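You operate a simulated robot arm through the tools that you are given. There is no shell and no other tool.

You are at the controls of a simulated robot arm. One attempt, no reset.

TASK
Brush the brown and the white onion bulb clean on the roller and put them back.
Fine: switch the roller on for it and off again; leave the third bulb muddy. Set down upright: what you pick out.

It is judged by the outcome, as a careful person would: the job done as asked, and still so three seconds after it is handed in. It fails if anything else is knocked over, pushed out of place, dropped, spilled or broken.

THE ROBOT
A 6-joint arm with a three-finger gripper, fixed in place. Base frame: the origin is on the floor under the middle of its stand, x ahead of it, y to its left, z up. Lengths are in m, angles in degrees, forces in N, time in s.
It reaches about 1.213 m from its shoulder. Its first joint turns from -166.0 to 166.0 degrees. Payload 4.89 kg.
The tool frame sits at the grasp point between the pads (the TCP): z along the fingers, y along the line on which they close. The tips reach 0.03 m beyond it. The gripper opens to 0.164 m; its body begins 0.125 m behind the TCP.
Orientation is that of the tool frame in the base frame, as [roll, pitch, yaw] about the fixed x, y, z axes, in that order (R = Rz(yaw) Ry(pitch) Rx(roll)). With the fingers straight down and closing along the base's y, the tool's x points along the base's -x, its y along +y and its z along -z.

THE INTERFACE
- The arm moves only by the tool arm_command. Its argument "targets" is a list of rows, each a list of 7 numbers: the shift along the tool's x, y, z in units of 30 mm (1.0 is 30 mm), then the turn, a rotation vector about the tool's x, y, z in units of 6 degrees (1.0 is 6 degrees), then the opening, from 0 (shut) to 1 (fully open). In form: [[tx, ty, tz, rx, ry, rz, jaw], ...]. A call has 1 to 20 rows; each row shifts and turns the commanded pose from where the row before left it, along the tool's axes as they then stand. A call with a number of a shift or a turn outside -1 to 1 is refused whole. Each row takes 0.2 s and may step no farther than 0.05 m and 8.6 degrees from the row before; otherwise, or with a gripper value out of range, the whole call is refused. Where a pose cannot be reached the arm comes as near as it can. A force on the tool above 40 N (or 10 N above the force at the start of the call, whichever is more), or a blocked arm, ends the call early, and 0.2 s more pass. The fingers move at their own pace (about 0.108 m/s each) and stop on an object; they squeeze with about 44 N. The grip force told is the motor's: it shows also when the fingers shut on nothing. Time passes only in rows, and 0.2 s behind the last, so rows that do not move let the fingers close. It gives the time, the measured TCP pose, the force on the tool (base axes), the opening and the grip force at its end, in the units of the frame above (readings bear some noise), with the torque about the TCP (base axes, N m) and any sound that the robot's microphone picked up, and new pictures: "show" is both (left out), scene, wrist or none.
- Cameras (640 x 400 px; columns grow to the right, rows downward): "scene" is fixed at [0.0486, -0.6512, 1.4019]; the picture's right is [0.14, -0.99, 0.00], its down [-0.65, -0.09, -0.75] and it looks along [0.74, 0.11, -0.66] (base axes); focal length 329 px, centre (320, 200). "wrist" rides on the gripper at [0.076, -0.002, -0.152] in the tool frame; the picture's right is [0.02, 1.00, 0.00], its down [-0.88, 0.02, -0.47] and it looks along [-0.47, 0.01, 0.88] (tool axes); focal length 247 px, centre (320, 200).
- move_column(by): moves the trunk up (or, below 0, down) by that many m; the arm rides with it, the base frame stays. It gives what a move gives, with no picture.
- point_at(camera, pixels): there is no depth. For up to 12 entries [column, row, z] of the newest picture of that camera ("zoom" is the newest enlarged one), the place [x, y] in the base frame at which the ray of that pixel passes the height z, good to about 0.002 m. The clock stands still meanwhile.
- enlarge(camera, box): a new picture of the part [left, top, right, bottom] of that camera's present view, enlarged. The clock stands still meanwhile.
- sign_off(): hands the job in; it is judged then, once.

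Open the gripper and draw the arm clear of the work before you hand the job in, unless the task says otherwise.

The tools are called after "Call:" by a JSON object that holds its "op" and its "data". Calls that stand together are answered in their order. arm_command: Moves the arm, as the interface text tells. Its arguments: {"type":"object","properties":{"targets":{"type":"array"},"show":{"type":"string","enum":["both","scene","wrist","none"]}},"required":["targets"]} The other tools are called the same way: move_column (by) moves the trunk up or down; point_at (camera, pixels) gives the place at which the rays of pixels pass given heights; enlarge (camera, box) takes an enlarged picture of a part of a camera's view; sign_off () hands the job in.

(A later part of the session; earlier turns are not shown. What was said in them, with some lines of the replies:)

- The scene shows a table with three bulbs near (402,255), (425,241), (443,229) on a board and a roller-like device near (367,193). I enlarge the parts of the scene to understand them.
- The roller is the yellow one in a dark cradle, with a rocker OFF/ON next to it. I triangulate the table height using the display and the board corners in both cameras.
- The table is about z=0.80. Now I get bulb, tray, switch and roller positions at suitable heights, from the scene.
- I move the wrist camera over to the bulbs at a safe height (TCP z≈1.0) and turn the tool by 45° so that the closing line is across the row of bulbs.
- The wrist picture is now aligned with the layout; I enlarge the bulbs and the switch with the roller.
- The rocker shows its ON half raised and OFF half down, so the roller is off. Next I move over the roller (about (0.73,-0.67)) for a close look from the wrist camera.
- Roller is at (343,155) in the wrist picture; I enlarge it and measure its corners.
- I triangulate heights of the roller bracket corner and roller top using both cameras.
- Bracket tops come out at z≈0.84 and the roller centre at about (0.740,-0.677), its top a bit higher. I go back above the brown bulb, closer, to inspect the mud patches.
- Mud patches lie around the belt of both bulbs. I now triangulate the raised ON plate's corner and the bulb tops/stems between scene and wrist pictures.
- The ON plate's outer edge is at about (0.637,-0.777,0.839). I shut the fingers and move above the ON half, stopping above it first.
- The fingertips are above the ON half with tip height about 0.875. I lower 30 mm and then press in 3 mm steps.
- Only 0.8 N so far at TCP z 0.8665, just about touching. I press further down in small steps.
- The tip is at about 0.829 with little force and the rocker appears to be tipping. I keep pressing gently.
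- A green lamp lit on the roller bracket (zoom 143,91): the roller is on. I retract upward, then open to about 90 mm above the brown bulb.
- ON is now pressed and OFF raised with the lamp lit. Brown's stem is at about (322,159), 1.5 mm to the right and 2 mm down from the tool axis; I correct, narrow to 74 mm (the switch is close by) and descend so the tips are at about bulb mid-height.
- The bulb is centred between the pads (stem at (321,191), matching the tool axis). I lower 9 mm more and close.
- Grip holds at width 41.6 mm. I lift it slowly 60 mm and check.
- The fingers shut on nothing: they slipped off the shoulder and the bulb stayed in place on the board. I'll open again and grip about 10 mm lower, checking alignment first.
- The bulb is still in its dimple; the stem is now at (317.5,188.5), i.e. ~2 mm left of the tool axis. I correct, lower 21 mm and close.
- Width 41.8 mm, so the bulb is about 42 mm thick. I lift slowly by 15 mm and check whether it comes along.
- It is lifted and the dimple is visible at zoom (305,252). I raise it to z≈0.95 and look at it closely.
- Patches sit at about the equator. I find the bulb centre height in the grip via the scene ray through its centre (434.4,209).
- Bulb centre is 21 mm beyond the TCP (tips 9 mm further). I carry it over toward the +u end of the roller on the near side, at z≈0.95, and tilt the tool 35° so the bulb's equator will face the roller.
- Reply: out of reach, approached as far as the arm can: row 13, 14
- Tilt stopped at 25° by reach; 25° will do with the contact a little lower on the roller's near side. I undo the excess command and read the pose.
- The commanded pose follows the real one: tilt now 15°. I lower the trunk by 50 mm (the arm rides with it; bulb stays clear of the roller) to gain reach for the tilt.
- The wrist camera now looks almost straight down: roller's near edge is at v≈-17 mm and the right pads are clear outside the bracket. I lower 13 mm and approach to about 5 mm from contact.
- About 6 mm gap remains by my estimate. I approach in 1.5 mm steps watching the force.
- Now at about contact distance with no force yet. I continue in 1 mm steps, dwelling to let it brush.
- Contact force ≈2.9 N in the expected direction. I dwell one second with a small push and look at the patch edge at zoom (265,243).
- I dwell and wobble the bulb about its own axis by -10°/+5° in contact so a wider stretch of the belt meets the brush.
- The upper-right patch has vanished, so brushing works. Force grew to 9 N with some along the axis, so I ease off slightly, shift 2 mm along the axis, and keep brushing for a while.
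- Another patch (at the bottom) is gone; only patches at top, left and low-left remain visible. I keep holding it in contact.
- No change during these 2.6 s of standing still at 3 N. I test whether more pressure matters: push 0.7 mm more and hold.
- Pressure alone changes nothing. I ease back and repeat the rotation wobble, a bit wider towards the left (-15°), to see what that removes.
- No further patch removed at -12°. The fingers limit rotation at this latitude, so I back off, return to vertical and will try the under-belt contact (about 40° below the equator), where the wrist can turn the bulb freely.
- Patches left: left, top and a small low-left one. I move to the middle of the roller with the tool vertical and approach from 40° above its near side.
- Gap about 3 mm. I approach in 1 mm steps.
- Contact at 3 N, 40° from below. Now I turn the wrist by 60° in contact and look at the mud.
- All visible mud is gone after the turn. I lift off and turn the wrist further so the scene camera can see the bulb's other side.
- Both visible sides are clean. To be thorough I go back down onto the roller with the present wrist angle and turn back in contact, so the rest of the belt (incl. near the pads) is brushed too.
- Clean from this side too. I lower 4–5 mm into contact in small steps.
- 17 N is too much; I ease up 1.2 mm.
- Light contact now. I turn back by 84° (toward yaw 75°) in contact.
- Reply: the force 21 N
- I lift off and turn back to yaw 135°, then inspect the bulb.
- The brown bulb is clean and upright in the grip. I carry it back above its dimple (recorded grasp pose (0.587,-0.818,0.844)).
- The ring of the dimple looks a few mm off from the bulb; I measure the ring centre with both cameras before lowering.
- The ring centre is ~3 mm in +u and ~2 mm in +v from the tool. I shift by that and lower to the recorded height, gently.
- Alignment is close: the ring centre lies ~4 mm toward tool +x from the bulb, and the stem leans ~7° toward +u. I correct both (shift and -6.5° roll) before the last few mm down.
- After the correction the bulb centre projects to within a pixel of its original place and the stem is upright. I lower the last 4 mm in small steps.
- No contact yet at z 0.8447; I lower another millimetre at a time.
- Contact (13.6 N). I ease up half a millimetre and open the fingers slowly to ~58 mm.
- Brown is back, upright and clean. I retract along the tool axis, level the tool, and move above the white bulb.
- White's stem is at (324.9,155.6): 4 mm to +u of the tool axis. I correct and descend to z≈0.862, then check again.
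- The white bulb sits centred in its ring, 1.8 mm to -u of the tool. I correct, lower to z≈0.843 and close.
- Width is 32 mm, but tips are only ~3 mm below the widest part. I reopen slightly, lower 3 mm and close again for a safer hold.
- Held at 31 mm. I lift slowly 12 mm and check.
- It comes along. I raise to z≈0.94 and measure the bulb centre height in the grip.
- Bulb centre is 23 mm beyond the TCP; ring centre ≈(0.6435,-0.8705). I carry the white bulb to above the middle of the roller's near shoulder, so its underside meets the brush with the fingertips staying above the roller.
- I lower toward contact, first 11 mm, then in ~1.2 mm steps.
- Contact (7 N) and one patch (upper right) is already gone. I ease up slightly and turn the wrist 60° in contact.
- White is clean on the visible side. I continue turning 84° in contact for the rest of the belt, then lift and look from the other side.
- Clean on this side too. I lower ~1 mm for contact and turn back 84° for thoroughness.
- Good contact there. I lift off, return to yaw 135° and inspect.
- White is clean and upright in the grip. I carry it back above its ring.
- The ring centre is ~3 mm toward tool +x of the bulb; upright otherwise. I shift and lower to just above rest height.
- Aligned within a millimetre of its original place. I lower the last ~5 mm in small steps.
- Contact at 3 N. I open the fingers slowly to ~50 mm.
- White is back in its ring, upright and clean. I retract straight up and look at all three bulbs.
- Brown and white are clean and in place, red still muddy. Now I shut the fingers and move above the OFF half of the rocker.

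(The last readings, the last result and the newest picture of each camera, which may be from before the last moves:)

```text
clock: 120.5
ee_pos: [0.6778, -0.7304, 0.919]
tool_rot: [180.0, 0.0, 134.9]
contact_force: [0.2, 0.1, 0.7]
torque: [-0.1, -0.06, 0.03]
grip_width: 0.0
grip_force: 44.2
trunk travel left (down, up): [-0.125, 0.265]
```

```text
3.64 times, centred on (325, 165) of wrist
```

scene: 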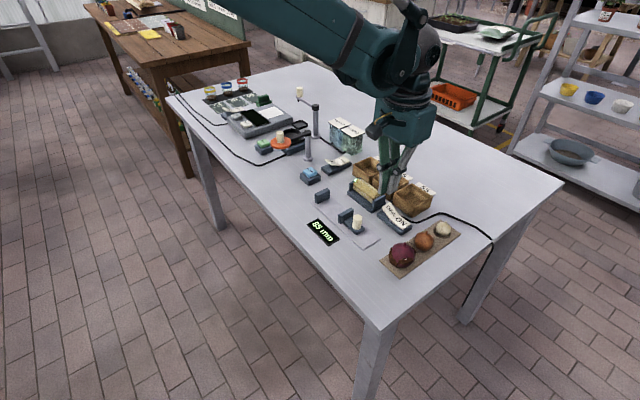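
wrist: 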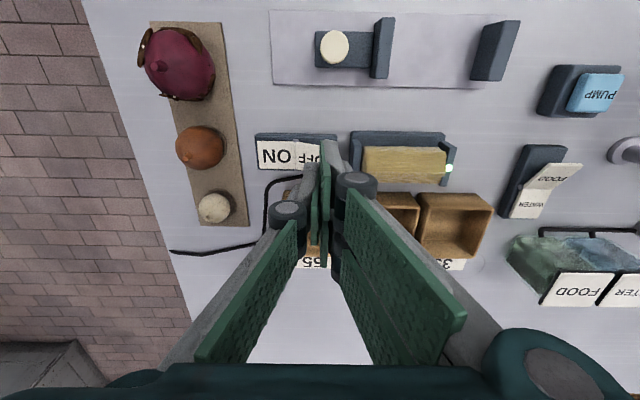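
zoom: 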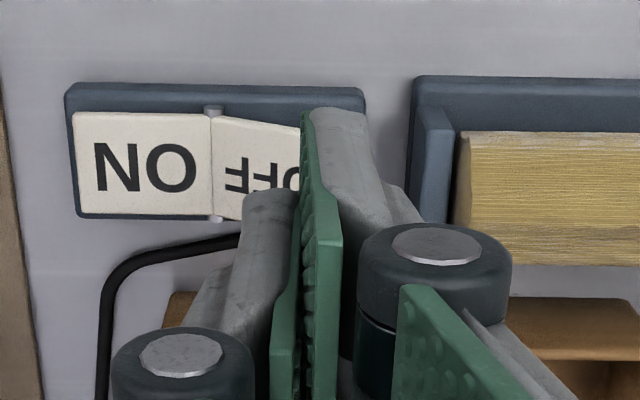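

The tool is 25 mm from the pivot on the OFF half, mirror of the ON press. I lower and press in small steps to the same depth (TCP z≈0.8515).

Call:
{"op": "arm_command", "data": {"targets": [[0, 0, 0.8, 0, 0, 0, 0], [0, 0, 0.6, 0, 0, 0, 0], [0, 0, 0.15, 0, 0, 0, 0], [0, 0, 0.1, 0, 0, 0, 0], [0, 0, 0.1, 0, 0, 0, 0], [0, 0, 0, 0, 0, 0, 0]], "show": "scene"}}

Call:
{"op": "enlarge", "data": {"camera": "scene", "box": [340, 150, 440, 240]}}

```text
clock: 121.9
ee_pos: [0.6777, -0.731, 0.8668]
tool_rot: [-180.0, -0.1, 134.9]
contact_force: [0.0, 0.5, 0.2]
torque: [-0.02, 0.03, -0.03]
grip_width: 0.0001
grip_force: 43.9
trunk travel left (down, up): [-0.125, 0.265]
```

scene: 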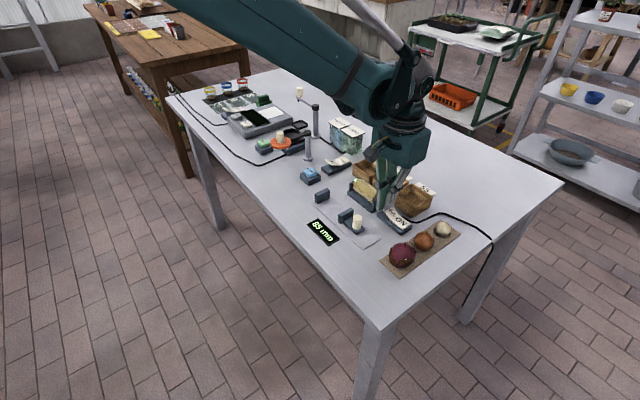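

```text
4.44 times, centred on (390, 195) of scene
```

zoom: 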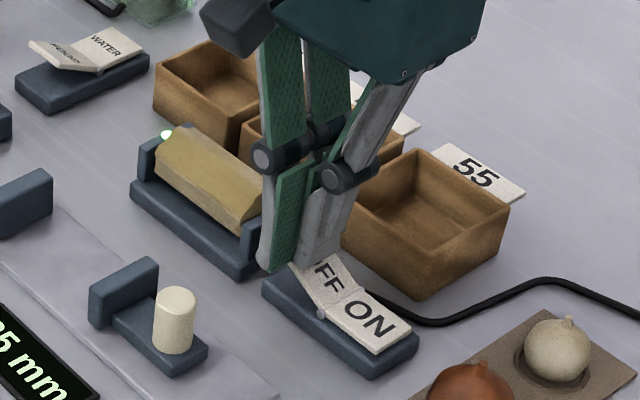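

Fingertips are over the OFF plate and clear of the roller. I press on in 3 mm steps.

Call:
{"op": "arm_command", "data": {"targets": [[0, 0, 0.1, 0, 0, 0, 0], [0, 0, 0.1, 0, 0, 0, 0], [0, 0, 0.1, 0, 0, 0, 0], [0, 0, 0.1, 0, 0, 0, 0], [0, 0, 0.1, 0, 0, 0, 0], [0, 0, 0, 0, 0, 0, 0]], "show": "scene"}}

Call:
{"op": "enlarge", "data": {"camera": "scene", "box": [340, 150, 440, 240]}}

```text
clock: 123.3
ee_pos: [0.6773, -0.7308, 0.8532]
tool_rot: [-180.0, 0.0, 134.9]
contact_force: [0.1, -0.5, 0.7]
torque: [-0.02, -0.01, 0.01]
grip_width: 0.0003
grip_force: 43.9
trunk travel left (down, up): [-0.125, 0.265]
```

scene: 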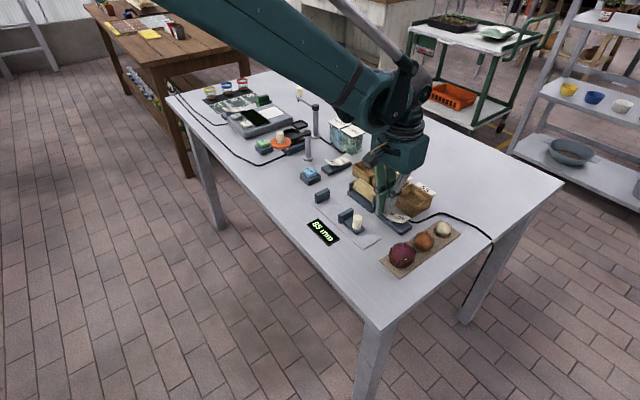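

```text
4.44 times, centred on (390, 195) of scene
```

zoom: 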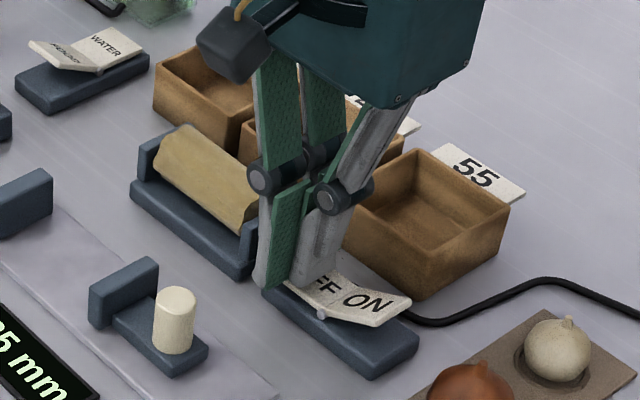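

The lamp is out and the ON half is raised again: the roller is off. I retract straight up, then move the arm clear and open the gripper.

Call:
{"op": "arm_command", "data": {"targets": [[0, 0, -0.5, 0, 0, 0, 0], [0, 0, -0.9, 0, 0, 0, 0], [0, 0, -0.9, 0, 0, 0, 0], [0, 0, -0.9, 0, 0, 0, 0], [0, 0, -0.9, 0, 0, 0, 0], [0, 0, -0.9, 0, 0, 0, 0], [1, 0, -0.5, 0, 0, 0, 0.4], [1, 0, -0.5, 0, 0, 0, 0.6], [1, 0, 0, 0, 0, 0, 1], [1, 0, 0, 0, 0, 0, 1], [1, 0, 0, 0, 0, 0, 1], [1, 0, 0, 0, 0, 0, 1], [1, 0, 0, 0, 0, 0, 1], [0, 0, 0, 0, 0, 0, 1]]}}

Call:
{"op": "enlarge", "data": {"camera": "scene", "box": [330, 150, 490, 280]}}

Call:
{"op": "enlarge", "data": {"camera": "scene", "box": [385, 205, 465, 275]}}

```text
clock: 126.3
ee_pos: [0.5287, -0.5812, 1.0341]
tool_rot: [-180.0, 0.0, 134.9]
contact_force: [-0.7, 0.3, -0.3]
torque: [-0.01, -0.03, 0.01]
grip_width: 0.1643
grip_force: 0.0
trunk travel left (down, up): [-0.125, 0.265]
```

scene: 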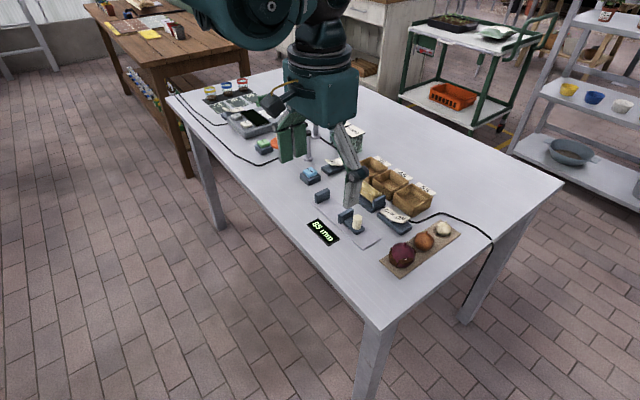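
wrist: 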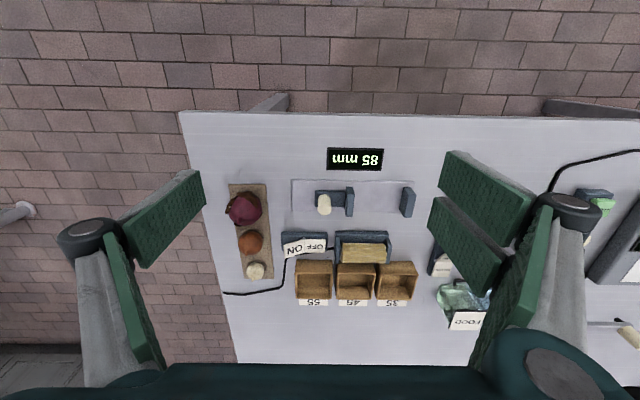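

```text
3.08 times, centred on (410, 215) of scene
```

zoom: 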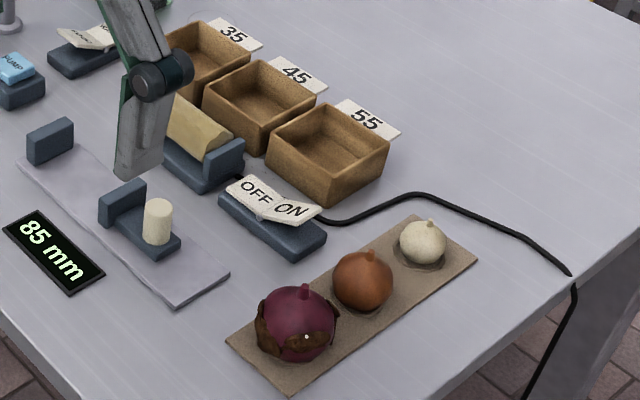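

```text
5.71 times, centred on (425, 240) of scene
```

zoom: 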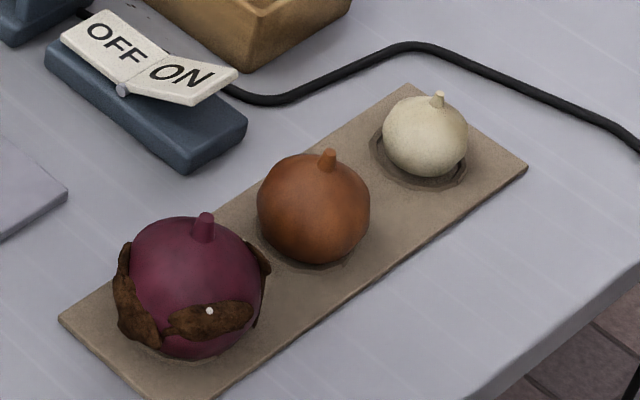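

Everything seems in order. I check the bulbs and roller once more from the wrist camera's other viewpoint.

Call:
{"op": "enlarge", "data": {"camera": "wrist", "box": [215, 175, 305, 290]}}

Call:
{"op": "enlarge", "data": {"camera": "wrist", "box": [275, 220, 405, 310]}}

```text
3.48 times, centred on (260, 232) of wrist
```

zoom: 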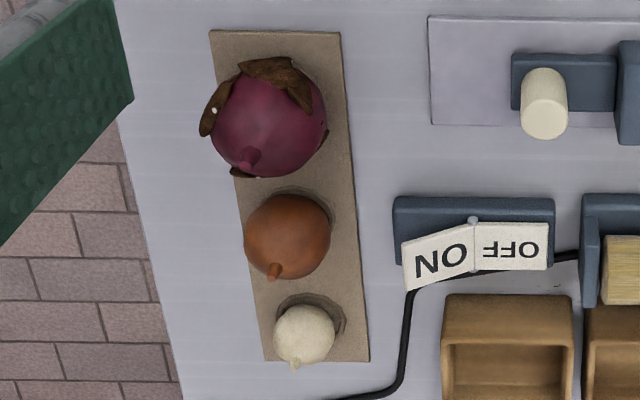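

```text
4.44 times, centred on (340, 265) of wrist
```

zoom: 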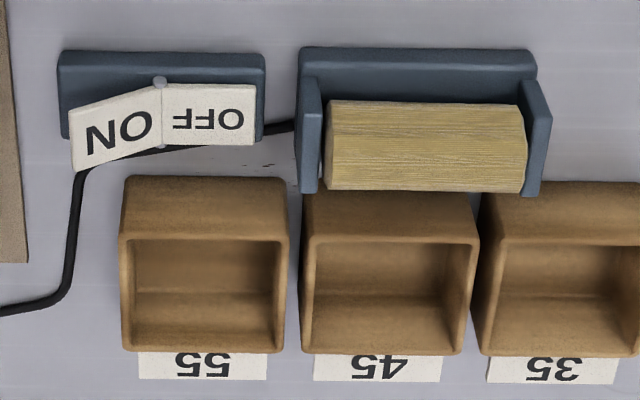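

Lamp is off, rocker at OFF, brown and white clean, red untouched. I draw the arm a little further back to about its starting place, then hand in.

Call:
{"op": "arm_command", "data": {"targets": [[0.9, 0, -0.4, 0, 0, 0, 1], [0.9, 0, -0.4, 0, 0, 0, 1], [0.9, 0, -0.3, 0, 0, 0, 1], [0, 0, 0, 0, 0, 0, 1], [0, 0, 0, 0, 0, 0, 1]], "show": "scene"}}

```text
clock: 127.5
ee_pos: [0.4717, -0.5244, 1.0662]
tool_rot: [-180.0, 0.0, 135.0]
contact_force: [-0.2, 0.3, 1.0]
torque: [-0.11, -0.05, 0.0]
grip_width: 0.1642
grip_force: 0.1
trunk travel left (down, up): [-0.125, 0.265]
```

scene: 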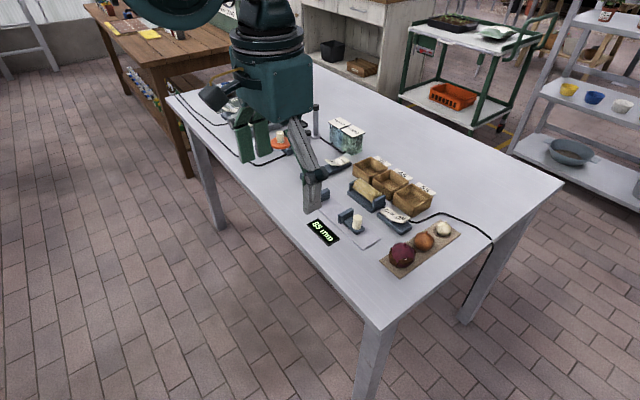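

The arm is clear with the gripper open, both bulbs stand clean in their places and the roller is off. I hand the job in.

Call:
{"op": "sign_off", "data": {}}

```text
The job is handed in.
```

I brushed the brown and the white bulb clean on the roller and set both back upright in their places on the board. I then handed the job in. No result came back beyond the confirmation that it was received.

- **Bulbs:** No mud shows on either bulb from the scene or wrist camera. I had no direct look at the patches the fingers were covering, but nothing showed there after release.
- **Roller:** I switched it on before brushing and off afterwards. The lamp is out and the rocker is back at OFF.
- **Red bulb:** It is untouched and still muddy.
- **First grip on brown:** The fingers slipped off on the first try. The bulb stayed in its dimple, and I gripped it about 10 mm lower the second time.

The arm is drawn back near its starting place with the gripper open. I lowered the trunk by 50 mm to reach the roller and did not raise it again.
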